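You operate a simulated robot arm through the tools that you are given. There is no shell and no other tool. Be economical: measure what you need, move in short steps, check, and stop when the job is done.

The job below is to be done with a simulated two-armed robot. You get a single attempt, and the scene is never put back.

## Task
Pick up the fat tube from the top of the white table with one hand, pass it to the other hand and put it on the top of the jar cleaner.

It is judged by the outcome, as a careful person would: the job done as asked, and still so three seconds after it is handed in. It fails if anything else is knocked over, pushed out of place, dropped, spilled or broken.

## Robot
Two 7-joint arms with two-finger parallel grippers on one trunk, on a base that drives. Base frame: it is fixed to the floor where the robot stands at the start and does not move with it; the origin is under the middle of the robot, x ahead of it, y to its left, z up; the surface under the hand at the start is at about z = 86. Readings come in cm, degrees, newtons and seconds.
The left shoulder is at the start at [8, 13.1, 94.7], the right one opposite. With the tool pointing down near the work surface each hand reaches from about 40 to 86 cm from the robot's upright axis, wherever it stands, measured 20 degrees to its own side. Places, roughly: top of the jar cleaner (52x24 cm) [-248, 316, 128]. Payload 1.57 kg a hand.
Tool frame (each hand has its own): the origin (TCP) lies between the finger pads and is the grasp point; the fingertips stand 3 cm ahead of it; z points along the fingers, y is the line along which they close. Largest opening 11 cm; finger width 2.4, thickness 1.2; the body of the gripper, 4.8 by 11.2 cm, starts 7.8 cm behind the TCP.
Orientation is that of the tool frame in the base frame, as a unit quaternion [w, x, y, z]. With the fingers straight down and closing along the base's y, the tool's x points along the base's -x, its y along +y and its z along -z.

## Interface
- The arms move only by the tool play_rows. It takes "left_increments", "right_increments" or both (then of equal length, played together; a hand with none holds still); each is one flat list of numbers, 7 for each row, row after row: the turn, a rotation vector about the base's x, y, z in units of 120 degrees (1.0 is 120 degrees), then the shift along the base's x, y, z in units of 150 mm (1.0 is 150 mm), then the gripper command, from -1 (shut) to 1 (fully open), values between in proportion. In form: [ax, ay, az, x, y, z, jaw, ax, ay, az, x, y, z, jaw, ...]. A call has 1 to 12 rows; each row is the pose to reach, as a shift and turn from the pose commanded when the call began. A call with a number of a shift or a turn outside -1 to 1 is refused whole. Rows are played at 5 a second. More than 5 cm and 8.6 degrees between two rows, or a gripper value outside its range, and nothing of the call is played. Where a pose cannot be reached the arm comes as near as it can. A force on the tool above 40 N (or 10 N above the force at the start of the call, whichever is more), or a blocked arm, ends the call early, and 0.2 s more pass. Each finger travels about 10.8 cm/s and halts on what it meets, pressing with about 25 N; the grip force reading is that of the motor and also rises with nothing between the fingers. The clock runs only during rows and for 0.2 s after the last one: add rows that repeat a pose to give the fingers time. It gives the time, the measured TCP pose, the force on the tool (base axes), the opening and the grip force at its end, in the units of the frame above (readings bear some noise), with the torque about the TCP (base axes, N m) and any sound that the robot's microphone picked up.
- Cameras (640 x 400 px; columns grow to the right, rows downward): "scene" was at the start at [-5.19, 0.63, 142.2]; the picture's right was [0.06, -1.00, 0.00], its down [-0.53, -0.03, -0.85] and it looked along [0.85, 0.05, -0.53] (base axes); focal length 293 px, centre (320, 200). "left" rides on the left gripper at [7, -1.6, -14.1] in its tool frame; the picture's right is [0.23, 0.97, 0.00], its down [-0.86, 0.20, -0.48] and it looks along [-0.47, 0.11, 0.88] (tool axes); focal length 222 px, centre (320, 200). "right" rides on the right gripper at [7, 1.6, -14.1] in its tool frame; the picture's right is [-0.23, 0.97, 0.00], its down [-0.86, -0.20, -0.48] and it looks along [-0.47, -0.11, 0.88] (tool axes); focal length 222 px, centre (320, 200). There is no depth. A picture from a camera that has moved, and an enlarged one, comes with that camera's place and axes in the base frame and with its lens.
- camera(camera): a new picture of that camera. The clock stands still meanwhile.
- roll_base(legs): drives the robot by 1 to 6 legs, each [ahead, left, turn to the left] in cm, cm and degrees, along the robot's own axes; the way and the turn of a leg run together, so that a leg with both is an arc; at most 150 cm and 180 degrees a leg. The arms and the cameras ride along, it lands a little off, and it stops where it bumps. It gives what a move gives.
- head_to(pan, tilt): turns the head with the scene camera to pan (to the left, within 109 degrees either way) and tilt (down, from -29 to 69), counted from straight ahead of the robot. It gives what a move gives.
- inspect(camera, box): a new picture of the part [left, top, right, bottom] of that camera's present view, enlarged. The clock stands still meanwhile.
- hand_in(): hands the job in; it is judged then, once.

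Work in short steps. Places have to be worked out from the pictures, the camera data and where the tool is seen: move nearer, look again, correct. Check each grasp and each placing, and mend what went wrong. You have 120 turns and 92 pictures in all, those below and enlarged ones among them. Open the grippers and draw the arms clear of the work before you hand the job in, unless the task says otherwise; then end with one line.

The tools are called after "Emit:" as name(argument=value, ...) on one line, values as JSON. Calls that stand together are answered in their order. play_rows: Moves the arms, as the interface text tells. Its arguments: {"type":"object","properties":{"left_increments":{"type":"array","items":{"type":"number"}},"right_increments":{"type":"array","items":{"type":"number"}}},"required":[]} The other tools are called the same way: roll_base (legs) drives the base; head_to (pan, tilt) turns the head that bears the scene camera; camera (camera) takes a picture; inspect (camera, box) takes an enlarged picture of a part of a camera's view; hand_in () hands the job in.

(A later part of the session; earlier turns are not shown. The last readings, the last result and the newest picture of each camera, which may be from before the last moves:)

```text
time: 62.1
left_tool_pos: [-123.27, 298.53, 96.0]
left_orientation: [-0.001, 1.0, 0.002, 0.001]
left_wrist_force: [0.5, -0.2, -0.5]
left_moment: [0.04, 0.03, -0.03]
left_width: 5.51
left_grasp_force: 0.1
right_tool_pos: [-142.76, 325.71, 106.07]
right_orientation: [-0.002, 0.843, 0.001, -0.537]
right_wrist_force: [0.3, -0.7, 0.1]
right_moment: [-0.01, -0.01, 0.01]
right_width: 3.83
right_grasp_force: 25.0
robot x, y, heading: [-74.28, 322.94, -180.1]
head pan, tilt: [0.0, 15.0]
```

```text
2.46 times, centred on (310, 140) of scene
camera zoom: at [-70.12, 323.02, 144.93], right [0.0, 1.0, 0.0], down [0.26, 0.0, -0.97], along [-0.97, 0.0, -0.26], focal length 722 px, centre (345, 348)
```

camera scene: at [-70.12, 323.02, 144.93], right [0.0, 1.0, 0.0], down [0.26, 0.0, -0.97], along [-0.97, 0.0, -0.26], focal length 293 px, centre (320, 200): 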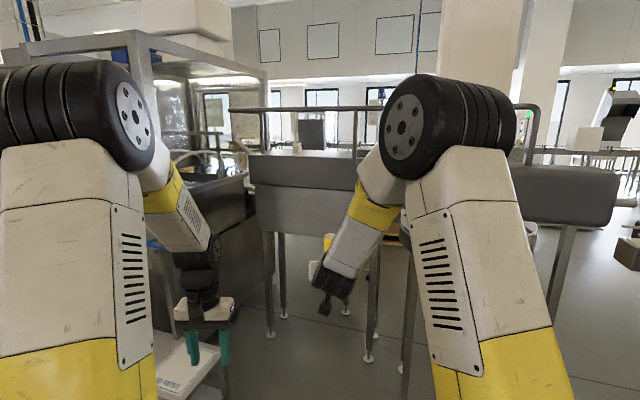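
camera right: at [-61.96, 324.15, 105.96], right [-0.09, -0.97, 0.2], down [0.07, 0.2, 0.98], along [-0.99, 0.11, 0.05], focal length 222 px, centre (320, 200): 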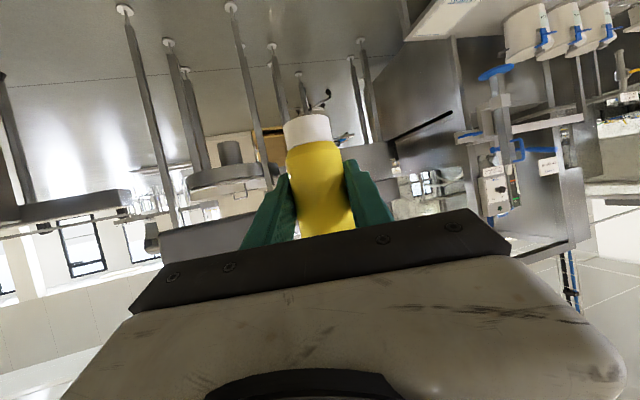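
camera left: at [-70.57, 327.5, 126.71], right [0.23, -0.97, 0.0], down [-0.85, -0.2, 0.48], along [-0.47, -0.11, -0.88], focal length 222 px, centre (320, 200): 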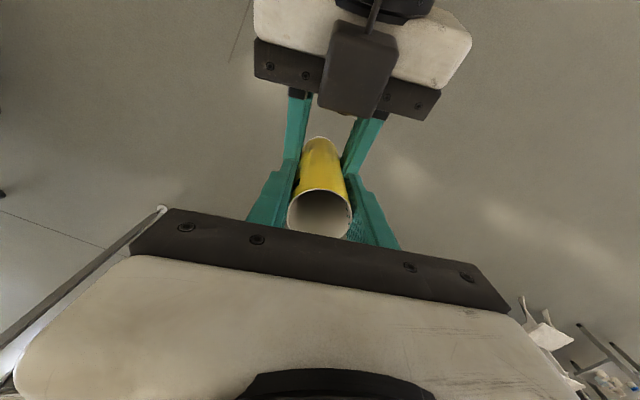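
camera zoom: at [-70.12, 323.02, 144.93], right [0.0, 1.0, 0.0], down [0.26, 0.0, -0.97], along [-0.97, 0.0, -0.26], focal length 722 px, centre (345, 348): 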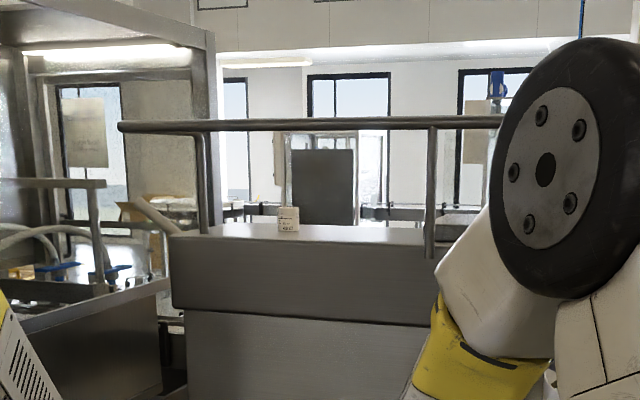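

I need a higher viewpoint and the tube raised anyway. I lift both hands together, pitching the left one gently so its camera looks more forward.

Emit:
play_rows(left_increments=[0, 0, 0, 0, -0.03, 0.15, 0, 0, 0, 0, 0, -0.06, 0.3, 0, 0, 0.05, 0, 0, -0.1, 0.5, 0, 0, 0.1, 0, 0, -0.13, 0.7, 0, 0, 0.15, 0, 0, -0.16, 0.85, 0, 0, 0.2, 0, 0, -0.2, 1, 0, 0, 0.2, 0, 0, -0.2, 1, 0], right_increments=[0, 0, 0, 0, 0, 0.15, -1, 0, 0, 0, 0, 0, 0.3, -1, 0, 0, 0, 0, 0, 0.5, -1, 0, 0, 0, 0, 0, 0.7, -1, 0, 0, 0, 0, 0, 0.85, -1, 0, 0, 0, 0, 0, 1, -1, 0, 0, 0, 0, 0, 1, -1])

Emit:
play_rows(left_increments=[0, 0, 0, 0, 0, 0.15, 0, 0, 0, 0, 0, 0, 0.3, 0, 0, 0.05, 0, 0, 0, 0.5, 0, 0, 0.1, 0, 0, 0, 0.7, 0, 0, 0.1, 0, 0, 0, 0.85, 0, 0, 0.1, 0, 0, 0, 1, 0, 0, 0.1, 0, 0, 0, 1, 0], right_increments=[0, 0, 0, 0, 0, 0.15, -1, 0, 0, 0, 0, 0, 0.3, -1, 0, 0, 0, 0, 0, 0.5, -1, 0, 0, 0, 0, 0, 0.7, -1, 0, 0, 0, 0, 0, 0.85, -1, 0, 0, 0, 0, 0, 1, -1, 0, 0, 0, 0, 0, 1, -1])

Emit:
camera(camera="left")

Emit:
camera(camera="scene")

```text
time: 63.8
left_tool_pos: [-123.31, 295.56, 111.1]
left_orientation: [-0.001, 0.978, 0.001, -0.209]
left_wrist_force: [-1.4, 0.0, -1.1]
left_moment: [-0.04, 0.0, -0.02]
left_width: 5.5
left_grasp_force: 0.1
right_tool_pos: [-142.84, 325.82, 121.05]
right_orientation: [-0.002, 0.843, 0.001, -0.538]
right_wrist_force: [-0.5, 0.8, 0.3]
right_moment: [-0.02, 0.01, -0.02]
right_width: 3.84
right_grasp_force: 24.9
robot x, y, heading: [-74.13, 322.72, -179.5]
head pan, tilt: [0.0, 15.0]
```

```text
time: 65.3
left_tool_pos: [-123.33, 295.71, 126.23]
left_orientation: [0.0, 0.951, 0.001, -0.309]
left_wrist_force: [-1.1, 0.8, 0.1]
left_moment: [0.0, -0.03, 0.0]
left_width: 5.48
left_grasp_force: 0.0
right_tool_pos: [-142.79, 325.62, 136.23]
right_orientation: [-0.002, 0.843, 0.001, -0.538]
right_wrist_force: [-0.2, -0.7, -0.8]
right_moment: [-0.01, 0.01, 0.01]
right_width: 3.81
right_grasp_force: 25.4
robot x, y, heading: [-74.56, 322.69, -179.8]
head pan, tilt: [0.0, 15.0]
```

```text
55 pictures are left
camera left: at [-109.18, 297.38, 133.46], right [0.19, -0.97, -0.13], down [-0.41, -0.2, 0.89], along [-0.89, -0.11, -0.44], focal length 222 px, centre (320, 200)
```

left: 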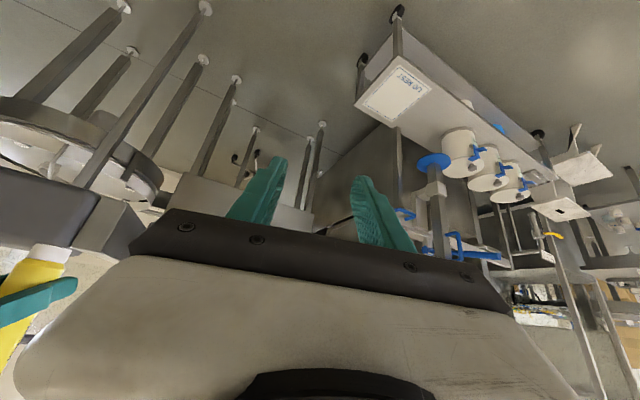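

```text
54 pictures are left
camera scene: at [-70.11, 323.02, 144.93], right [0.0, 1.0, 0.0], down [0.26, 0.0, -0.97], along [-0.97, 0.0, -0.26], focal length 293 px, centre (320, 200)
```

scene: 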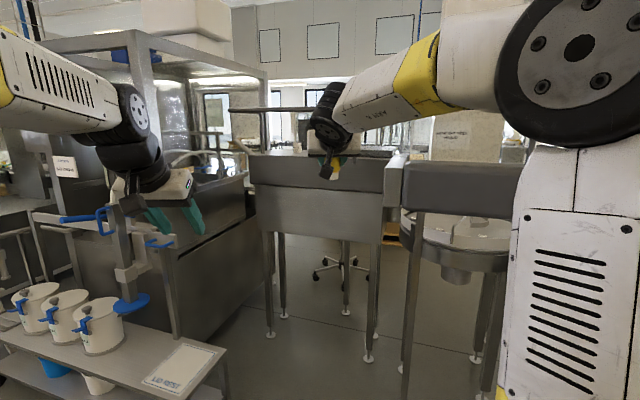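

The jar cleaner's footprint (from its feet) is rotated about 17°, front edge near x≈-232 at y≈325. The arm hides its right end and rail, so I strafe right a bit to look past it.

Emit:
roll_base(legs=[[15, -40, 0]])

Emit:
camera(camera="scene")

Emit:
inspect(camera="scene", box=[140, 60, 340, 185])

```text
time: 68.0
left_tool_pos: [-138.31, 335.88, 126.1]
left_orientation: [-0.001, 0.951, -0.001, -0.309]
left_wrist_force: [0.5, -0.4, 0.2]
left_moment: [0.01, -0.01, 0.0]
left_width: 5.5
left_grasp_force: 0.0
right_tool_pos: [-157.74, 365.99, 136.05]
right_orientation: [-0.003, 0.843, 0.0, -0.538]
right_wrist_force: [-1.0, -0.3, 0.1]
right_moment: [0.0, -0.02, 0.0]
right_width: 3.85
right_grasp_force: 25.0
robot x, y, heading: [-89.6, 363.23, 179.8]
head pan, tilt: [0.0, 15.0]
```

```text
53 pictures are left
camera scene: at [-85.01, 363.01, 144.93], right [0.0, 1.0, 0.0], down [0.26, 0.0, -0.97], along [-0.97, 0.0, -0.26], focal length 293 px, centre (320, 200)
```

scene: 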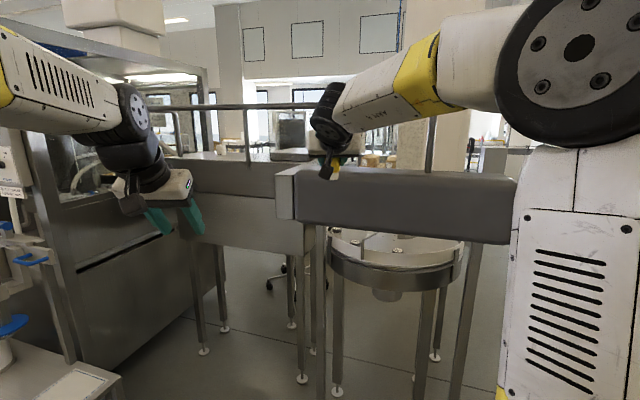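

```text
3.20 times, centred on (240, 122) of scene
camera zoom: at [-85.01, 363.01, 144.93], right [0.0, 1.0, 0.0], down [0.26, 0.0, -0.97], along [-0.97, 0.0, -0.26], focal length 938 px, centre (576, 448)
```

zoom: 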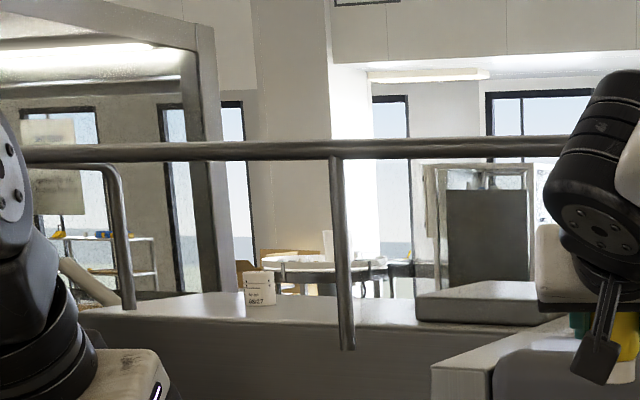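

The rail runs along the front edge at z≈151 with posts at about (-244,287) and (-232,326); a carton stands near (-247,309). I plan to slide the tube in under the rail just left of the middle post, so I set the right hand flatter (12° down) and yawed 17° right, and tuck the left hand back.

Emit:
play_rows(left_increments=[0, -0.05, 0, 0.06, 0, -0.1, 0, 0, -0.1, 0, 0.12, 0, -0.2, 0, 0, -0.15, 0, 0.18, 0, -0.3, 0, 0, -0.2, 0, 0.24, 0, -0.4, 0, 0, -0.25, 0, 0.3, 0, -0.5, 0, 0, -0.3, 0, 0.36, 0, -0.6, 0, 0, -0.3, 0, 0.42, 0, -0.7, 0, 0, -0.3, 0, 0.45, 0, -0.8, 0, 0, -0.3, 0, 0.45, 0, -0.8, 0], right_increments=[0, 0, 0, 0, -0.1, 0, -1, 0.004, 0.027, -0.035, 0, -0.2, 0, -1, 0.008, 0.054, -0.07, 0, -0.3, 0, -1, 0.012, 0.081, -0.106, 0, -0.4, 0, -1, 0.0161, 0.1075, -0.1411, 0, -0.5, 0, -1, 0.0161, 0.1075, -0.1411, 0, -0.6, 0, -1, 0.0161, 0.1075, -0.1411, 0, -0.687, 0, -1, 0.0161, 0.1075, -0.1411, 0, -0.687, 0, -1, 0.0161, 0.1075, -0.1411, 0, -0.687, 0, -1])

Emit:
camera(camera="scene")

Emit:
camera(camera="right")

```text
time: 70.0
left_tool_pos: [-131.54, 335.94, 114.05]
left_orientation: [-0.002, 1.0, 0.0, 0.0]
left_wrist_force: [0.4, 0.6, -0.8]
left_moment: [0.0, 0.02, 0.01]
left_width: 5.49
left_grasp_force: 0.1
right_tool_pos: [-157.71, 355.74, 136.16]
right_orientation: [-0.097, 0.769, -0.117, -0.621]
right_wrist_force: [1.0, 0.2, -0.5]
right_moment: [0.03, -0.03, -0.01]
right_width: 3.82
right_grasp_force: 24.9
robot x, y, heading: [-89.35, 363.2, 180.1]
head pan, tilt: [0.0, 15.0]
```

```text
51 pictures are left
camera scene: at [-85.02, 363.01, 144.93], right [0.0, 1.0, 0.0], down [0.26, 0.0, -0.97], along [-0.97, 0.0, -0.26], focal length 293 px, centre (320, 200)
```

scene: 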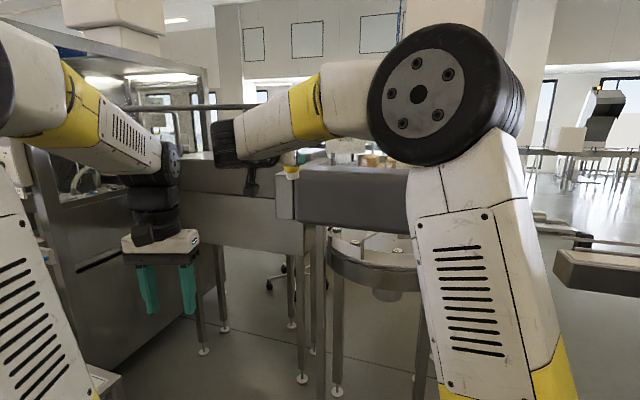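

```text
50 pictures are left
camera right: at [-143.68, 349.55, 132.43], right [-0.34, -0.92, 0.22], down [0.34, 0.1, 0.94], along [-0.88, 0.39, 0.27], focal length 222 px, centre (320, 200)
```

right: 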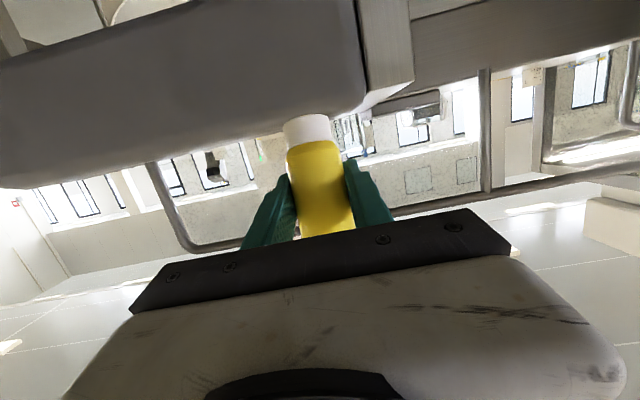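

Pitching the hand also tilted the gripped tube 13°, so I undo the pitch part (back to 25° down, tube upright, yaw kept). Then I strafe left and drive partway in.

Emit:
play_rows(right_increments=[-0.016, -0.052, 0, 0, 0, 0, -1, -0.0317, -0.1036, 0, 0, 0, 0, -1, -0.0317, -0.1036, 0, 0, 0, 0, -1])

Emit:
roll_base(legs=[[0, 35, 0], [40, 0, 0]])

Emit:
camera(camera="scene")

Emit:
camera(camera="right")

```text
time: 70.8
left_tool_pos: [-131.62, 335.93, 114.07]
left_orientation: [-0.002, 1.0, 0.0, 0.0]
left_wrist_force: [-0.6, 0.2, 0.0]
left_moment: [0.0, 0.0, 0.02]
left_width: 5.49
left_grasp_force: 0.0
right_tool_pos: [-157.77, 355.69, 136.12]
right_orientation: [-0.082, 0.835, -0.126, -0.53]
right_wrist_force: [-0.7, -1.2, 0.3]
right_moment: [0.0, 0.01, 0.01]
right_width: 3.83
right_grasp_force: 25.2
robot x, y, heading: [-89.63, 362.86, 180.2]
head pan, tilt: [0.0, 15.0]
```

```text
time: 75.2
left_tool_pos: [-172.02, 300.43, 114.11]
left_orientation: [-0.003, 1.0, 0.0, 0.0]
left_wrist_force: [0.4, -0.1, 0.3]
left_moment: [-0.05, 0.0, -0.04]
left_width: 5.5
left_grasp_force: 0.1
right_tool_pos: [-198.19, 320.16, 136.16]
right_orientation: [-0.082, 0.834, -0.125, -0.531]
right_wrist_force: [-0.2, 0.3, 0.3]
right_moment: [0.02, 0.0, 0.02]
right_width: 3.81
right_grasp_force: 24.9
robot x, y, heading: [-130.16, 327.53, 179.9]
head pan, tilt: [0.0, 15.0]
```

```text
49 pictures are left
camera scene: at [-125.47, 327.65, 144.93], right [0.0, 1.0, 0.0], down [0.26, 0.0, -0.97], along [-0.97, 0.0, -0.26], focal length 293 px, centre (320, 200)
```

scene: 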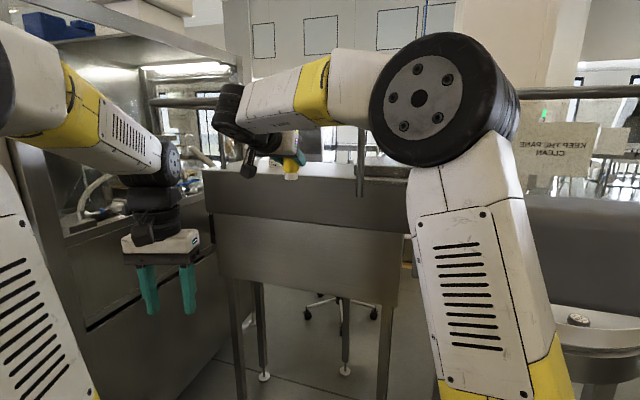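

```text
48 pictures are left
camera right: at [-183.67, 313.94, 135.94], right [-0.38, -0.9, 0.2], down [0.13, 0.16, 0.98], along [-0.92, 0.4, 0.05], focal length 222 px, centre (320, 200)
```

right: 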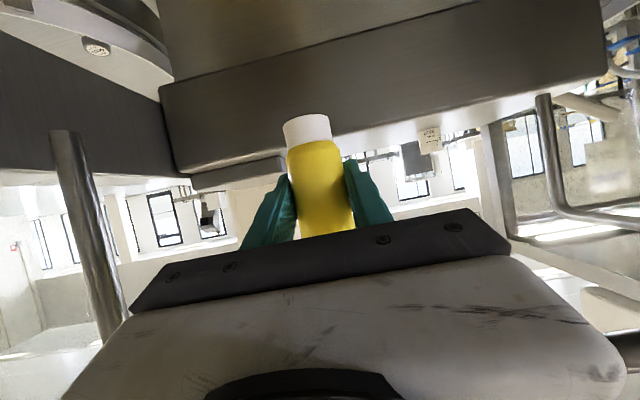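

The hand camera shows the front face, carton, slab and posts from just before the edge. I enlarge both views to settle the edge position and top height.

Emit:
inspect(camera="scene", box=[190, 80, 430, 230])

Emit:
inspect(camera="right", box=[20, 60, 640, 260])

```text
2.67 times, centred on (310, 155) of scene
camera zoom: at [-125.47, 327.65, 144.93], right [0.0, 1.0, 0.0], down [0.26, 0.0, -0.97], along [-0.97, 0.0, -0.26], focal length 782 px, centre (347, 320)
```

zoom: 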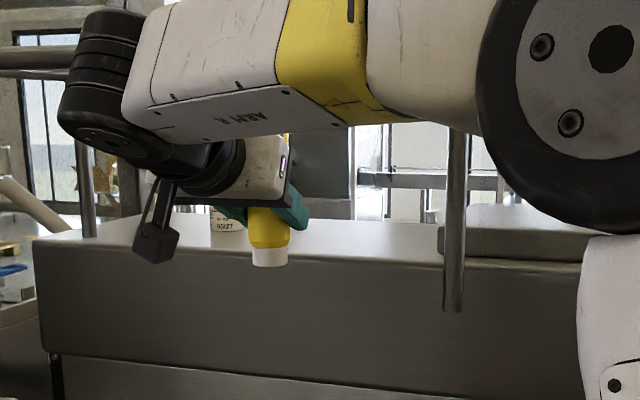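

```text
1.03 times, centred on (330, 160) of right (not enlarged: the box is as wide or as high as the picture)
camera zoom: at [-183.67, 313.94, 135.94], right [-0.38, -0.9, 0.2], down [0.13, 0.16, 0.98], along [-0.92, 0.4, 0.05], focal length 229 px, centre (310, 241)
```

zoom: 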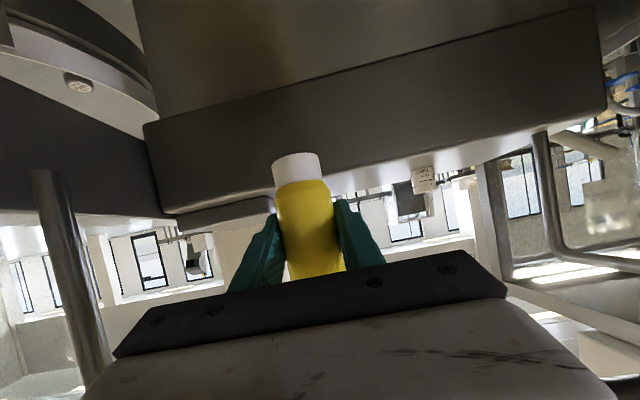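

Triangulating across views, the front rail (z≈150) actually runs ~43 cm in front of the jar cleaner, from (-210,282) to the post at (-191,337). The arm must go beneath it, so a flatter hand is needed. I back off to re-grip: lower the tube and bring the left hand over it again.

Emit:
roll_base(legs=[[-50, 0, 0]])

Emit:
play_rows(right_increments=[0, 0, 0, 0, 0, -0.2, -1, 0, 0, 0, 0, 0, -0.4, -1, 0, 0, 0, 0, 0, -0.6, -1, 0, 0, 0, 0, 0, -0.8, -1, 0, 0, 0, 0, 0, -1, -1, 0, 0, 0, 0, 0, -1, -1])

Emit:
play_rows(right_increments=[0, 0, 0, 0, 0, -0.15, -1, 0, 0, 0, 0, 0, -0.3, -1, 0, 0, 0, 0, 0, -0.45, -1, 0, 0, 0, 0, 0, -0.6, -1, 0, 0, 0, 0, 0, -0.75, -1, 0, 0, 0, 0, 0, -0.9, -1, 0, 0, 0, 0, 0, -1, -1, 0, 0, 0, 0, 0, -1, -1], left_increments=[0, 0, 0, 0, 0, 0.1, 0.6, 0, 0, 0, 0, 0, 0.2, 0.6, 0, 0, 0, 0, 0, 0.3, 0.6, 0, 0, 0, 0, 0, 0.4, 0.6, 0, 0, 0, 0, 0, 0.5, 0.6, 0, 0, 0, 0, 0, 0.6, 0.6, 0, 0, 0, 0, 0, 0.7, 0.6, 0, 0, 0, 0, 0, 0.75, 0.6])

Emit:
camera(camera="scene")

```text
time: 78.1
left_tool_pos: [-121.71, 300.54, 114.12]
left_orientation: [-0.002, 1.0, 0.002, 0.0]
left_wrist_force: [0.6, 0.2, -0.1]
left_moment: [-0.02, -0.01, -0.02]
left_width: 5.52
left_grasp_force: 0.1
right_tool_pos: [-147.89, 320.11, 136.17]
right_orientation: [-0.081, 0.834, -0.124, -0.531]
right_wrist_force: [1.3, -1.6, -0.4]
right_moment: [0.01, -0.02, 0.0]
right_width: 3.85
right_grasp_force: 25.1
robot x, y, heading: [-79.75, 327.43, -180.1]
head pan, tilt: [0.0, 15.0]
```

```text
time: 79.5
left_tool_pos: [-121.75, 300.42, 114.19]
left_orientation: [-0.002, 1.0, 0.002, 0.0]
left_wrist_force: [0.3, 1.0, -0.2]
left_moment: [0.01, -0.04, -0.02]
left_width: 5.5
left_grasp_force: 0.1
right_tool_pos: [-147.95, 320.14, 121.17]
right_orientation: [-0.082, 0.834, -0.124, -0.532]
right_wrist_force: [0.8, 0.1, 0.0]
right_moment: [0.0, 0.0, 0.01]
right_width: 3.83
right_grasp_force: 25.0
robot x, y, heading: [-79.12, 327.56, -180.1]
head pan, tilt: [0.0, 15.0]
```

```text
time: 81.3
left_tool_pos: [-121.8, 300.54, 125.37]
left_orientation: [-0.001, 1.0, 0.001, 0.0]
left_wrist_force: [-0.5, -0.3, 0.5]
left_moment: [-0.01, 0.02, -0.02]
left_width: 8.82
left_grasp_force: 0.0
right_tool_pos: [-147.87, 320.11, 106.06]
right_orientation: [-0.081, 0.834, -0.124, -0.532]
right_wrist_force: [0.1, 0.7, -0.4]
right_moment: [0.0, 0.01, 0.01]
right_width: 3.82
right_grasp_force: 25.3
robot x, y, heading: [-80.2, 327.63, -179.9]
head pan, tilt: [0.0, 15.0]
```

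```text
45 pictures are left
camera scene: at [-75.26, 327.7, 144.93], right [0.0, 1.0, 0.0], down [0.26, 0.0, -0.97], along [-0.97, 0.0, -0.26], focal length 293 px, centre (320, 200)
```

scene: 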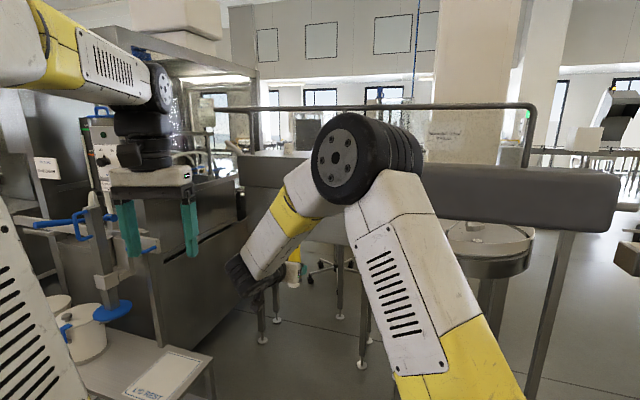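

Right hand has the tube upright at (-147.9, 320.1), top ≈116. I take the left hand forward, then sideways over the tube.

Emit:
play_rows(left_increments=[0, 0, 0, -0.2, 0, 0.05, 0.6, 0, 0, 0, -0.4, 0, 0.05, 0.6, 0, 0, 0, -0.6, 0, 0.05, 0.6, 0, 0, 0, -0.8, 0, 0.05, 0.6, 0, 0, 0, -1, 0, 0.05, 0.6])

Emit:
play_rows(left_increments=[0, 0, 0, -0.2, 0, 0, 0.6, 0, 0, 0, -0.4, 0, 0, 0.6, 0, 0, 0, -0.6, 0.1, 0, 0.6, 0, 0, 0, -0.74, 0.25, 0, 0.6, 0, 0, 0, -0.74, 0.45, 0, 0.6, 0, 0, 0, -0.74, 0.65, 0, 0.6, 0, 0, 0, -0.74, 0.65, 0, 0.6])

Emit:
camera(camera="left")

```text
time: 82.5
left_tool_pos: [-136.77, 300.41, 126.12]
left_orientation: [-0.002, 1.0, 0.002, 0.001]
left_wrist_force: [-0.8, 0.0, -0.2]
left_moment: [0.02, 0.06, 0.02]
left_width: 8.8
left_grasp_force: 0.1
right_tool_pos: [-147.89, 319.98, 106.13]
right_orientation: [-0.082, 0.834, -0.124, -0.531]
right_wrist_force: [-0.4, -1.0, 0.2]
right_moment: [0.03, 0.03, 0.03]
right_width: 3.84
right_grasp_force: 24.7
robot x, y, heading: [-79.5, 327.62, -179.9]
head pan, tilt: [0.0, 15.0]
```

```text
time: 84.1
left_tool_pos: [-147.78, 310.18, 126.04]
left_orientation: [-0.002, 1.0, 0.002, 0.0]
left_wrist_force: [0.8, 0.2, -0.2]
left_moment: [-0.04, 0.03, 0.0]
left_width: 8.79
left_grasp_force: 0.0
right_tool_pos: [-148.0, 320.01, 106.18]
right_orientation: [-0.082, 0.834, -0.124, -0.531]
right_wrist_force: [-0.5, -1.0, 0.1]
right_moment: [0.02, 0.0, -0.01]
right_width: 3.84
right_grasp_force: 24.9
robot x, y, heading: [-79.72, 327.61, -179.9]
head pan, tilt: [0.0, 15.0]
```

```text
44 pictures are left
camera left: at [-140.72, 311.84, 140.18], right [0.23, -0.97, 0.0], down [-0.85, -0.2, 0.48], along [-0.47, -0.11, -0.88], focal length 222 px, centre (320, 200)
```

left: 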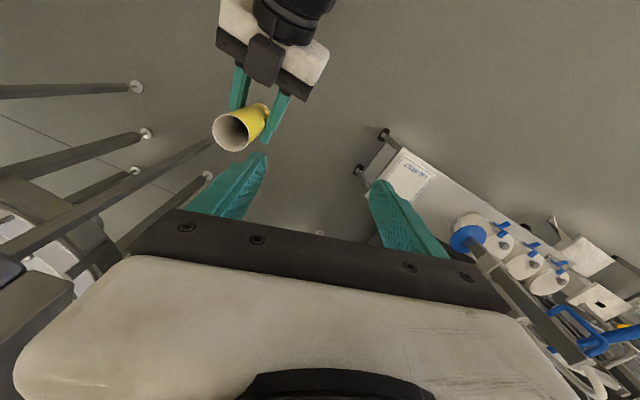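

The rim measures at (-147.7, 319.8), z≈116, as expected. I centre the left hand over it, descend to z≈112.8 and close.

Emit:
play_rows(left_increments=[0, 0, 0, 0, 0.2, 0, 0.6, 0, 0, 0, 0, 0.4, 0, 0.6, 0, 0, 0, 0, 0.645, 0, 0.6, 0, 0, 0, 0, 0.645, -0.2, 0.6, 0, 0, 0, 0, 0.645, -0.4, 0.6, 0, 0, 0, 0, 0.645, -0.6, 0.6, 0, 0, 0, 0, 0.645, -0.75, 0.6, 0, 0, 0, 0, 0.645, -0.87, 0.6, 0, 0, 0, 0, 0.645, -0.87, 0.6])

Emit:
camera(camera="left")

```text
time: 86.1
left_tool_pos: [-147.85, 319.73, 112.97]
left_orientation: [-0.001, 1.0, 0.001, 0.0]
left_wrist_force: [0.6, 0.0, -0.1]
left_moment: [0.0, 0.0, -0.03]
left_width: 8.79
left_grasp_force: 0.1
right_tool_pos: [-147.96, 320.07, 106.03]
right_orientation: [-0.082, 0.834, -0.124, -0.531]
right_wrist_force: [-0.4, -0.2, -0.5]
right_moment: [-0.02, 0.01, -0.01]
right_width: 3.85
right_grasp_force: 25.2
robot x, y, heading: [-79.39, 327.84, -179.7]
head pan, tilt: [0.0, 15.0]
```

```text
43 pictures are left
camera left: at [-140.75, 321.5, 127.14], right [0.23, -0.97, 0.0], down [-0.85, -0.2, 0.48], along [-0.47, -0.11, -0.88], focal length 222 px, centre (320, 200)
```

left: 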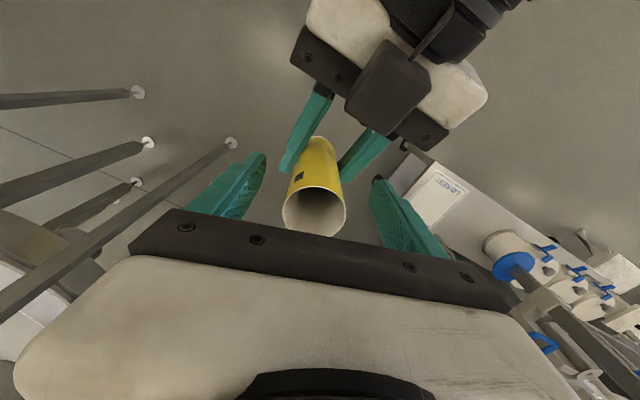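

The left hand is in place around the tube top. I close the left fingers, and once firm, open the right ones.

Emit:
play_rows(left_increments=[0, 0, 0, 0, 0, 0, 0.2, 0, 0, 0, 0, 0, 0, -0.2, 0, 0, 0, 0, 0, 0, -1, 0, 0, 0, 0, 0, 0, -1, 0, 0, 0, 0, 0, 0, -1, 0, 0, 0, 0, 0, 0, -1])

```text
time: 87.5
left_tool_pos: [-147.78, 319.98, 113.06]
left_orientation: [-0.003, 1.0, 0.001, 0.0]
left_wrist_force: [0.5, 11.1, -0.3]
left_moment: [0.47, -0.08, -0.05]
left_width: 3.85
left_grasp_force: 25.4
right_tool_pos: [-147.93, 319.98, 106.08]
right_orientation: [-0.081, 0.834, -0.123, -0.531]
right_wrist_force: [0.3, -12.1, 0.7]
right_moment: [0.38, 0.08, 0.01]
right_width: 3.85
right_grasp_force: 25.1
robot x, y, heading: [-79.9, 327.56, -179.9]
head pan, tilt: [0.0, 15.0]
```

Both hold, with a mild 11 N lateral push from a 3 mm offset. I open the right hand and draw it back horizontally.

Emit:
play_rows(right_increments=[0, 0, 0, 0, 0, 0, 0, 0, 0, 0, 0, 0, 0, 0.6, 0, 0, 0, 0, 0, 0, 1, 0, 0, 0, 0, 0, 0, 1, 0, 0, 0, 0.15, -0.045, 0, 1, 0, 0, 0, 0.3, -0.09, 0, 1, 0, 0, 0, 0.45, -0.137, 0, 1, 0, 0, 0, 0.573, -0.175, 0, 1, 0, 0, 0, 0.573, -0.175, 0, 1])

Emit:
camera(camera="right")

```text
time: 89.5
left_tool_pos: [-147.89, 319.72, 113.18]
left_orientation: [-0.002, 1.0, 0.002, 0.0]
left_wrist_force: [0.2, -0.3, -0.7]
left_moment: [0.01, 0.01, 0.0]
left_width: 3.87
left_grasp_force: 25.0
right_tool_pos: [-139.49, 317.58, 106.09]
right_orientation: [-0.083, 0.834, -0.125, -0.531]
right_wrist_force: [0.5, -0.2, 1.1]
right_moment: [0.02, -0.01, -0.01]
right_width: 11.03
right_grasp_force: 0.1
robot x, y, heading: [-79.79, 327.73, -180.0]
head pan, tilt: [0.0, 15.0]
```

```text
42 pictures are left
camera right: at [-124.95, 311.4, 105.84], right [-0.38, -0.9, 0.2], down [0.13, 0.16, 0.98], along [-0.92, 0.4, 0.05], focal length 222 px, centre (320, 200)
```

right: 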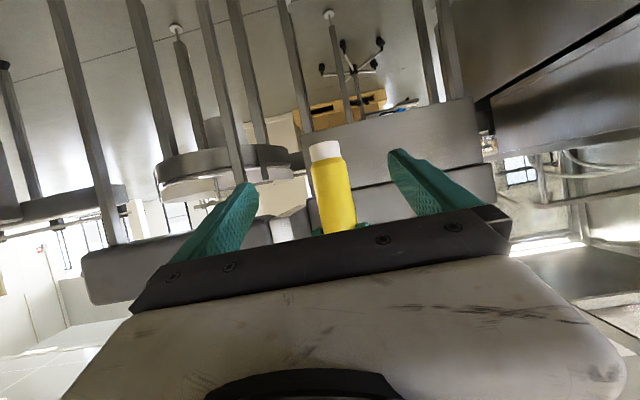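

The tube stays with the left hand. I pitch the right hand up 21° in place so its fingers point nearly level.

Emit:
play_rows(right_increments=[0.017, 0.0558, 0, 0, 0, 0.02, 1, 0.034, 0.1115, 0, 0, 0, 0.04, 1, 0.0511, 0.1673, 0, 0, 0, 0.06, 1, 0.0511, 0.1673, 0, 0, 0, 0.06, 1])

Emit:
camera(camera="right")

Emit:
camera(camera="scene")

```text
time: 90.5
left_tool_pos: [-148.1, 318.27, 113.05]
left_orientation: [-0.001, 1.0, 0.015, 0.0]
left_wrist_force: [0.5, 0.4, 0.1]
left_moment: [-0.02, 0.01, 0.04]
left_width: 3.84
left_grasp_force: 24.9
right_tool_pos: [-140.17, 319.25, 107.65]
right_orientation: [-0.11, 0.719, -0.121, -0.676]
right_wrist_force: [0.2, -1.2, 0.2]
right_moment: [-0.03, -0.01, 0.03]
right_width: 11.0
right_grasp_force: 0.0
robot x, y, heading: [-79.6, 327.95, -180.1]
head pan, tilt: [0.0, 15.0]
```

```text
41 pictures are left
camera right: at [-126.97, 312.83, 101.72], right [-0.33, -0.92, 0.23], down [0.47, 0.05, 0.88], along [-0.82, 0.4, 0.41], focal length 222 px, centre (320, 200)
```

right: 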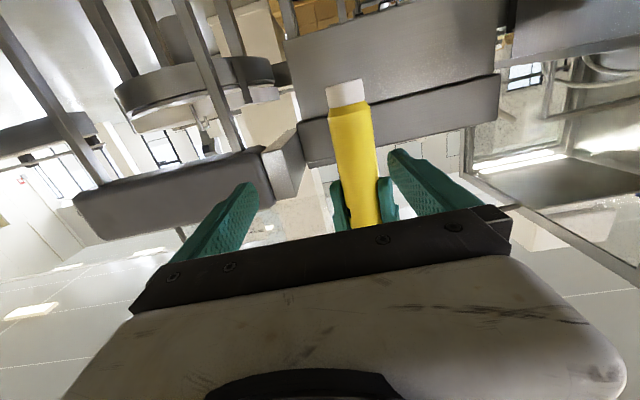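

```text
40 pictures are left
camera scene: at [-75.26, 327.71, 144.93], right [0.0, 1.0, 0.0], down [0.26, 0.0, -0.97], along [-0.97, 0.0, -0.26], focal length 293 px, centre (320, 200)
```

scene: 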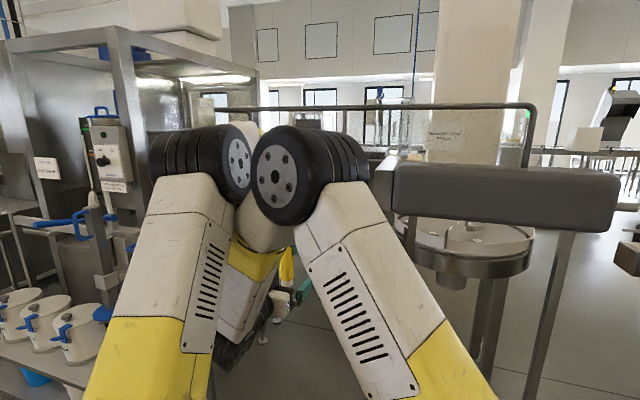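

The two elbows are touching and nudged the left arm ~1.5 cm, since the meeting point is too far left for the right arm. I move the free right hand to the right to part them.

Emit:
play_rows(right_increments=[0, 0, 0, 0.03, 0.1, 0, 1, 0, 0, 0, 0.03, 0.2, 0, 1, 0, 0, 0, 0.03, 0.35, 0, 1, 0, 0, 0, 0.03, 0.5, 0, 1, 0, 0, 0, 0.03, 0.65, 0, 1, 0, 0, 0, 0.03, 0.8, 0, 1, 0, 0, 0, 0.03, 0.8, 0, 1])

Emit:
camera(camera="scene")

```text
time: 92.1
left_tool_pos: [-147.95, 319.91, 113.03]
left_orientation: [-0.002, 1.0, 0.002, 0.0]
left_wrist_force: [0.3, 0.6, 0.4]
left_moment: [-0.01, 0.0, -0.02]
left_width: 3.87
left_grasp_force: 25.7
right_tool_pos: [-138.96, 329.63, 106.94]
right_orientation: [-0.103, 0.724, -0.107, -0.674]
right_wrist_force: [0.4, 0.7, -0.7]
right_moment: [-0.02, -0.01, 0.01]
right_width: 11.0
right_grasp_force: 0.1
robot x, y, heading: [-79.98, 327.76, -179.9]
head pan, tilt: [0.0, 15.0]
```

```text
39 pictures are left
camera scene: at [-75.26, 327.71, 144.93], right [0.0, 1.0, 0.0], down [0.26, 0.0, -0.97], along [-0.97, 0.0, -0.26], focal length 293 px, centre (320, 200)
```

scene: 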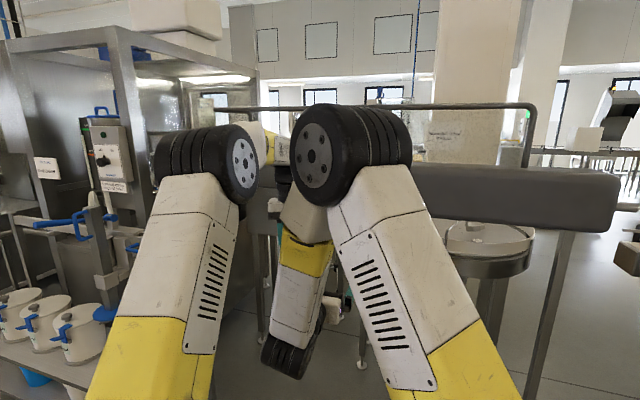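

The left arm returned to its pose with the tube. I shift the meeting point: left hand 7 cm forward and 11 cm right, where both arms have room.

Emit:
play_rows(left_increments=[0, 0, 0, -0.16, 0, 0, -1, 0, 0, 0, -0.32, 0, 0, -1, 0, 0, 0, -0.473, 0.1, 0, -1, 0, 0, 0, -0.473, 0.25, 0, -1, 0, 0, 0, -0.473, 0.4, 0, -1, 0, 0, 0, -0.473, 0.55, 0, -1, 0, 0, 0, -0.473, 0.7, 0, -1, 0, 0, 0, -0.473, 0.74, 0, -1, 0, 0, 0, -0.473, 0.74, 0, -1])

Emit:
camera(camera="scene")

Emit:
camera(camera="right")

```text
time: 94.3
left_tool_pos: [-154.76, 328.36, 114.6]
left_orientation: [-0.006, 1.0, 0.018, -0.011]
left_wrist_force: [-0.8, -0.3, 0.9]
left_moment: [-0.03, 0.02, 0.0]
left_width: 3.86
left_grasp_force: 25.5
left hand out of reach, approached as far as the arm can: row 7, 8, 9
right_tool_pos: [-137.64, 334.42, 104.56]
right_orientation: [-0.151, 0.737, -0.108, -0.649]
right_wrist_force: [0.2, 0.1, -0.3]
right_moment: [-0.04, 0.01, -0.01]
right_width: 11.0
right_grasp_force: 0.1
robot x, y, heading: [-79.45, 327.51, -179.9]
head pan, tilt: [0.0, 15.0]
stopped in row 9 (left hand): the arm was blocked; the commanded pose is now the measured one
```

```text
38 pictures are left
camera scene: at [-75.26, 327.71, 144.93], right [0.0, 1.0, 0.0], down [0.26, 0.0, -0.97], along [-0.97, 0.0, -0.26], focal length 293 px, centre (320, 200)
```

scene: 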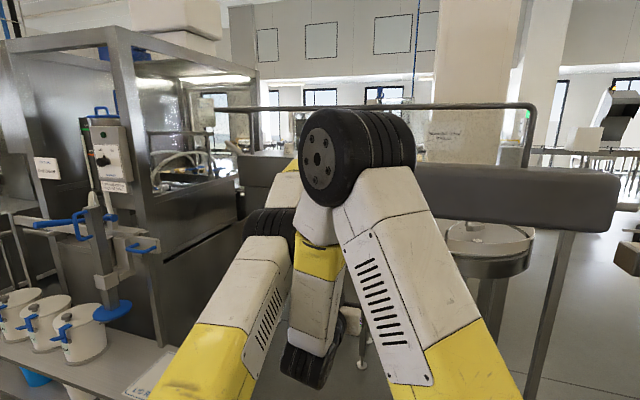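

```text
37 pictures are left
camera right: at [-124.24, 327.98, 99.31], right [-0.38, -0.91, 0.14], down [0.4, -0.02, 0.92], along [-0.84, 0.4, 0.37], focal length 222 px, centre (320, 200)
```

right: 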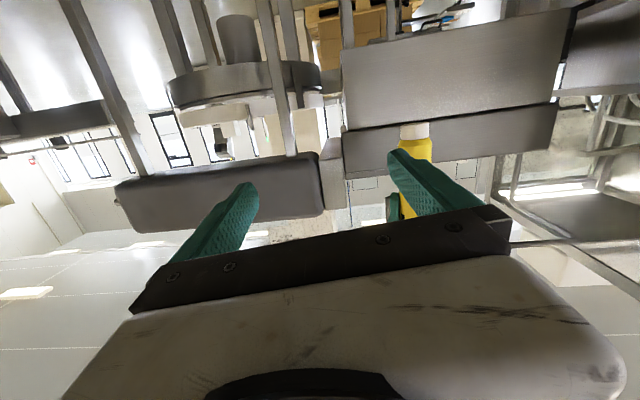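

The arms pressed on each other again, so I back the left hand off to its own side and take the right hand away to the right.

Emit:
play_rows(left_increments=[0, 0, 0, 0.05, -0.1, 0, -1, 0, 0, 0, 0.1, -0.2, -0.02, -1, 0, 0, 0, 0.2, -0.3, -0.05, -1, 0, 0, 0, 0.25, -0.4, -0.08, -1, 0, 0, 0, 0.3, -0.5, -0.1, -1, 0, 0, 0, 0.3, -0.6, -0.1, -1, 0, 0, 0, 0.3, -0.6, -0.1, -1])

Emit:
play_rows(right_increments=[0, 0, 0, -0.05, 0.15, 0, 1, 0, 0, 0, -0.1, 0.3, 0, 1, 0, 0, 0, -0.15, 0.45, 0, 1, 0, 0, 0, -0.2, 0.6, 0, 1, 0, 0, 0, -0.2, 0.75, 0, 1, 0, 0, 0, -0.2, 0.9, 0, 1, 0, 0, 0, -0.2, 0.9, 0, 1])

Emit:
camera(camera="scene")

```text
time: 95.9
left_tool_pos: [-150.19, 319.58, 112.9]
left_orientation: [-0.005, 1.0, 0.018, -0.011]
left_wrist_force: [0.2, 0.0, -0.1]
left_moment: [0.0, 0.03, -0.01]
left_width: 3.85
left_grasp_force: 25.1
right_tool_pos: [-137.69, 334.32, 104.72]
right_orientation: [-0.15, 0.738, -0.108, -0.649]
right_wrist_force: [0.4, -0.4, 0.1]
right_moment: [0.0, -0.02, 0.01]
right_width: 11.0
right_grasp_force: 0.1
robot x, y, heading: [-79.59, 327.73, -179.9]
head pan, tilt: [0.0, 15.0]
```

```text
time: 97.5
left_tool_pos: [-150.19, 319.61, 112.91]
left_orientation: [-0.006, 1.0, 0.017, -0.011]
left_wrist_force: [0.1, -0.3, -0.2]
left_moment: [0.01, 0.02, 0.0]
left_width: 3.83
left_grasp_force: 25.4
right_tool_pos: [-140.69, 347.75, 104.58]
right_orientation: [-0.149, 0.738, -0.107, -0.65]
right_wrist_force: [0.4, 0.2, -0.2]
right_moment: [0.03, 0.01, -0.01]
right_width: 10.99
right_grasp_force: 0.0
robot x, y, heading: [-79.82, 327.92, -180.0]
head pan, tilt: [0.0, 15.0]
```

```text
36 pictures are left
camera scene: at [-75.26, 327.71, 144.93], right [0.0, 1.0, 0.0], down [0.26, 0.0, -0.97], along [-0.97, 0.0, -0.26], focal length 293 px, centre (320, 200)
```

scene: 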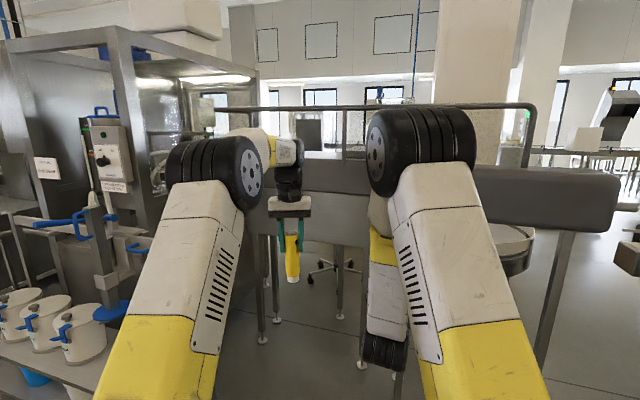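

Clear now. I rotate the right hand to point forward-left (so its elbow stays on its own side), level its roll, and straighten the left hand's slight tilt.

Emit:
play_rows(left_increments=[-0.0057, -0.0105, 0, 0, 0, 0, -1, -0.0057, -0.0105, 0, 0, 0, 0, -1, -0.0057, -0.0105, 0, 0, 0, 0, -1, -0.0057, -0.0105, 0, 0, 0, 0, -1, -0.0057, -0.0105, 0, 0, 0, 0, -1, -0.0057, -0.0105, 0, 0, 0, 0, -1, -0.0057, -0.0105, 0, 0, 0, 0, -1, -0.0057, -0.0105, 0, 0, 0, 0, -1, -0.0057, -0.0105, 0, 0, 0, 0, -1], right_increments=[-0.0054, 0.0017, 0.0632, 0, 0, 0.02, 1, -0.0108, 0.0035, 0.1264, 0, 0, 0.04, 1, -0.0162, 0.0052, 0.1896, 0, 0, 0.06, 1, -0.0217, 0.007, 0.2528, 0, 0, 0.08, 1, -0.0271, 0.0087, 0.316, 0, 0, 0.1, 1, -0.0325, 0.0104, 0.3791, 0, 0, 0.12, 1, -0.0379, 0.0122, 0.4423, 0, 0, 0.14, 1, -0.0433, 0.0139, 0.5055, 0, 0, 0.155, 1, -0.0433, 0.0139, 0.5055, 0, 0, 0.155, 1])

Emit:
camera(camera="scene")

Emit:
camera(camera="right")

```text
time: 99.5
left_tool_pos: [-150.22, 319.63, 113.06]
left_orientation: [-0.001, 1.0, 0.017, -0.001]
left_wrist_force: [-0.4, 0.1, 0.2]
left_moment: [0.0, 0.02, 0.04]
left_width: 3.84
left_grasp_force: 25.1
right_tool_pos: [-140.62, 347.7, 106.88]
right_orientation: [0.232, 0.687, 0.249, -0.641]
right_wrist_force: [-0.3, -0.7, -0.2]
right_moment: [0.01, -0.01, 0.03]
right_width: 11.0
right_grasp_force: 0.1
robot x, y, heading: [-79.86, 327.46, -179.9]
head pan, tilt: [0.0, 15.0]
```

```text
35 pictures are left
camera scene: at [-75.26, 327.72, 144.93], right [0.0, 1.0, 0.0], down [0.26, 0.0, -0.97], along [-0.97, 0.0, -0.26], focal length 293 px, centre (320, 200)
```

scene: 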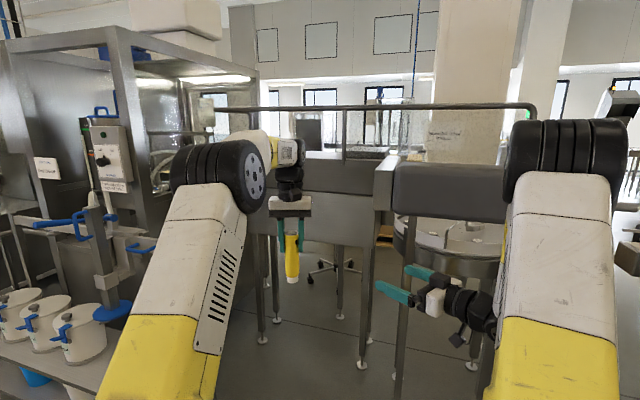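

```text
34 pictures are left
camera right: at [-128.45, 355.83, 101.15], right [0.61, -0.76, 0.23], down [0.19, 0.42, 0.89], along [-0.77, -0.5, 0.4], focal length 222 px, centre (320, 200)
```

right: 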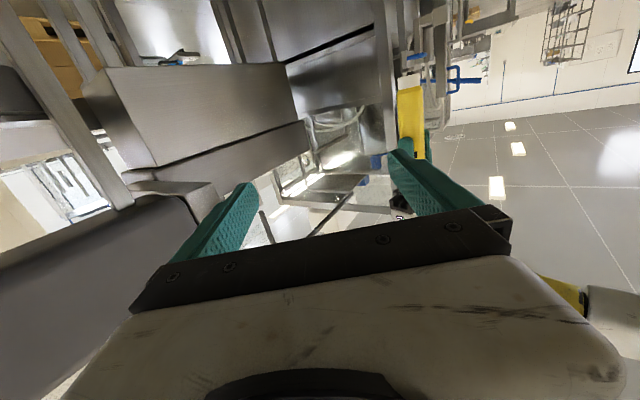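

The right elbow now stays well to the right. I bring the right hand across to the stand-off point and check before advancing.

Emit:
play_rows(right_increments=[0, 0, 0, 0.01, -0.2, 0, 1, 0, 0, 0, 0.02, -0.4, 0, 1, 0, 0, 0, 0.03, -0.6, 0, 1, 0, 0, 0, 0.04, -0.8, 0, 1, 0, 0, 0, 0.05, -1, 0, 1, 0, 0, 0, 0.05, -1, 0, 1])

Emit:
play_rows(right_increments=[0, 0, 0, 0.013, -0.12, 0, 1, 0, 0, 0, 0.026, -0.267, 0, 1, 0, 0, 0, 0.026, -0.267, 0, 1])

Emit:
camera(camera="right")

Emit:
camera(camera="left")

```text
time: 100.9
left_tool_pos: [-150.26, 319.65, 112.95]
left_orientation: [-0.001, 1.0, 0.017, -0.001]
left_wrist_force: [0.5, -0.9, -0.5]
left_moment: [-0.01, 0.0, -0.01]
left_width: 3.82
left_grasp_force: 25.1
right_tool_pos: [-140.0, 332.79, 106.97]
right_orientation: [0.233, 0.687, 0.25, -0.642]
right_wrist_force: [0.3, 0.6, 0.0]
right_moment: [-0.01, -0.02, 0.03]
right_width: 11.0
right_grasp_force: 0.1
robot x, y, heading: [-79.77, 327.46, -179.8]
head pan, tilt: [0.0, 15.0]
```

```text
time: 101.7
left_tool_pos: [-150.1, 319.67, 113.06]
left_orientation: [0.0, 1.0, 0.017, -0.001]
left_wrist_force: [-0.7, -0.2, 0.6]
left_moment: [-0.01, -0.02, 0.01]
left_width: 3.87
left_grasp_force: 24.9
right_tool_pos: [-139.63, 328.71, 106.9]
right_orientation: [0.232, 0.688, 0.249, -0.641]
right_wrist_force: [-0.1, 0.0, -0.9]
right_moment: [0.0, -0.01, 0.0]
right_width: 10.99
right_grasp_force: 0.0
robot x, y, heading: [-79.77, 327.55, -179.8]
head pan, tilt: [0.0, 15.0]
```

```text
33 pictures are left
camera right: at [-127.37, 336.76, 101.15], right [0.61, -0.76, 0.23], down [0.19, 0.42, 0.89], along [-0.77, -0.5, 0.4], focal length 222 px, centre (320, 200)
```

right: 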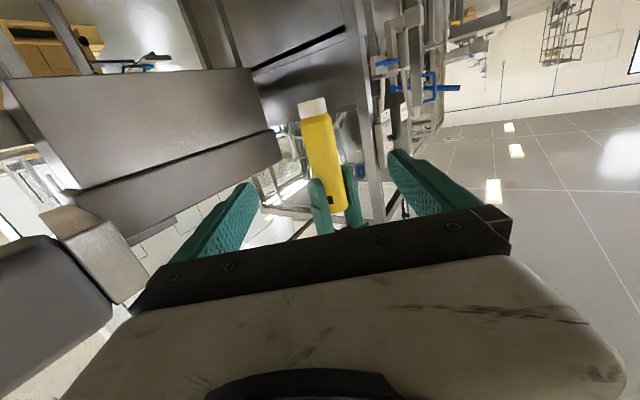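

```text
32 pictures are left
camera left: at [-143.12, 321.51, 127.04], right [0.26, -0.97, 0.0], down [-0.85, -0.23, 0.48], along [-0.46, -0.13, -0.88], focal length 222 px, centre (320, 200)
```

left: 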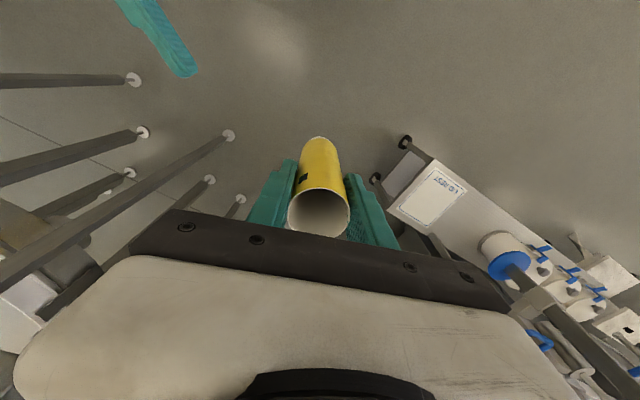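

Aligned with the tube. I advance along the fingers to straddle it, passing under the left fingertips.

Emit:
play_rows(right_increments=[0, 0, 0, -0.14, -0.12, 0, 1, 0, 0, 0, -0.28, -0.24, 0, 1, 0, 0, 0, -0.42, -0.36, 0, 1, 0, 0, 0, -0.56, -0.48, 0, 1, 0, 0, 0, -0.7, -0.6, 0, 1, 0, 0, 0, -0.7, -0.6, 0, 1])

Emit:
camera(camera="right")

```text
time: 103.1
left_tool_pos: [-150.1, 319.61, 112.92]
left_orientation: [0.0, 1.0, 0.018, -0.001]
left_wrist_force: [-0.2, 1.0, 0.8]
left_moment: [-0.01, -0.04, -0.01]
left_width: 3.82
left_grasp_force: 24.9
right_tool_pos: [-149.99, 319.8, 107.01]
right_orientation: [0.231, 0.688, 0.248, -0.642]
right_wrist_force: [0.2, 0.4, -0.3]
right_moment: [0.03, 0.01, -0.02]
right_width: 10.95
right_grasp_force: 0.1
robot x, y, heading: [-79.62, 327.27, -179.7]
head pan, tilt: [0.0, 15.0]
```

```text
31 pictures are left
camera right: at [-137.85, 327.81, 101.15], right [0.61, -0.76, 0.23], down [0.19, 0.42, 0.89], along [-0.77, -0.5, 0.4], focal length 222 px, centre (320, 200)
```

right: 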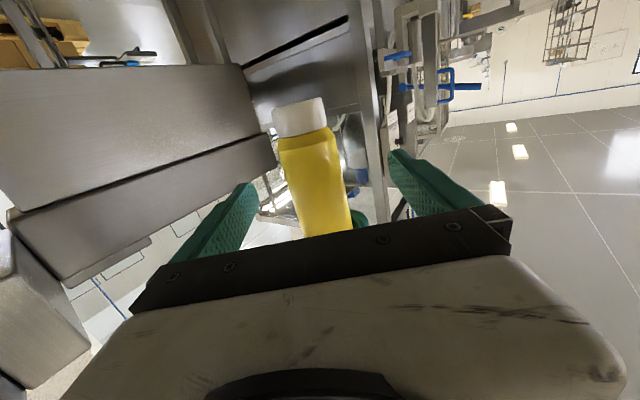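

Straddled and centred, bottom at z≈101, so the grip is 6 cm up. I close the right hand, then release the left and raise it in the same call.

Emit:
play_rows(right_increments=[0, 0, 0, 0, 0, 0, 0.3, 0, 0, 0, 0, 0, 0, -0.25, 0, 0, 0, 0, 0, 0, -1, 0, 0, 0, 0, 0, 0, -1, 0, 0, 0, 0, 0, 0, -1, 0, 0, 0, 0, 0, 0, -1])

Emit:
play_rows(left_increments=[0, 0, 0, 0, 0, 0, 0, 0, 0, 0, 0, 0, 0, 0.5, 0, 0, 0, 0, 0, 0, 0.5, 0, 0, 0, 0, 0, 0.15, 0.5, 0, 0, 0, 0, 0, 0.3, 0.5, 0, 0, 0, 0, 0, 0.5, 0.5, 0, 0, 0, 0, 0, 0.7, 0.5, 0, 0, 0, 0, 0, 0.8, 0.5])

Emit:
camera(camera="left")

```text
time: 104.5
left_tool_pos: [-150.2, 319.58, 112.92]
left_orientation: [0.0, 1.0, 0.018, 0.0]
left_wrist_force: [10.9, -4.2, 0.9]
left_moment: [-0.13, -0.4, 0.07]
left_width: 3.83
left_grasp_force: 24.4
right_tool_pos: [-150.13, 319.85, 107.03]
right_orientation: [0.231, 0.688, 0.248, -0.642]
right_wrist_force: [-10.1, 4.0, -1.5]
right_moment: [-0.09, -0.21, -0.09]
right_width: 3.8
right_grasp_force: 24.7
robot x, y, heading: [-79.79, 327.65, -179.6]
head pan, tilt: [0.0, 15.0]
```

```text
time: 106.3
left_tool_pos: [-150.04, 319.66, 124.98]
left_orientation: [0.0, 1.0, 0.017, 0.0]
left_wrist_force: [-0.1, -0.6, -0.3]
left_moment: [-0.02, 0.07, -0.02]
left_width: 8.25
left_grasp_force: 0.0
right_tool_pos: [-150.05, 320.01, 106.96]
right_orientation: [0.231, 0.688, 0.249, -0.641]
right_wrist_force: [0.1, -0.4, -0.1]
right_moment: [0.0, 0.0, 0.02]
right_width: 3.81
right_grasp_force: 25.5
robot x, y, heading: [-79.72, 327.54, -179.7]
head pan, tilt: [0.0, 15.0]
```

```text
30 pictures are left
camera left: at [-143.05, 321.55, 139.06], right [0.26, -0.97, 0.0], down [-0.85, -0.23, 0.48], along [-0.46, -0.13, -0.88], focal length 222 px, centre (320, 200)
```

left: 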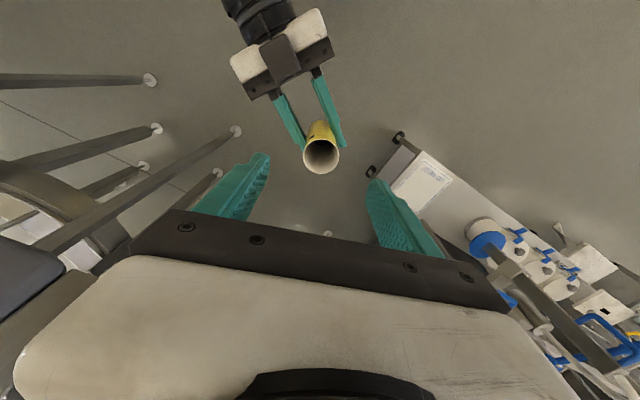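

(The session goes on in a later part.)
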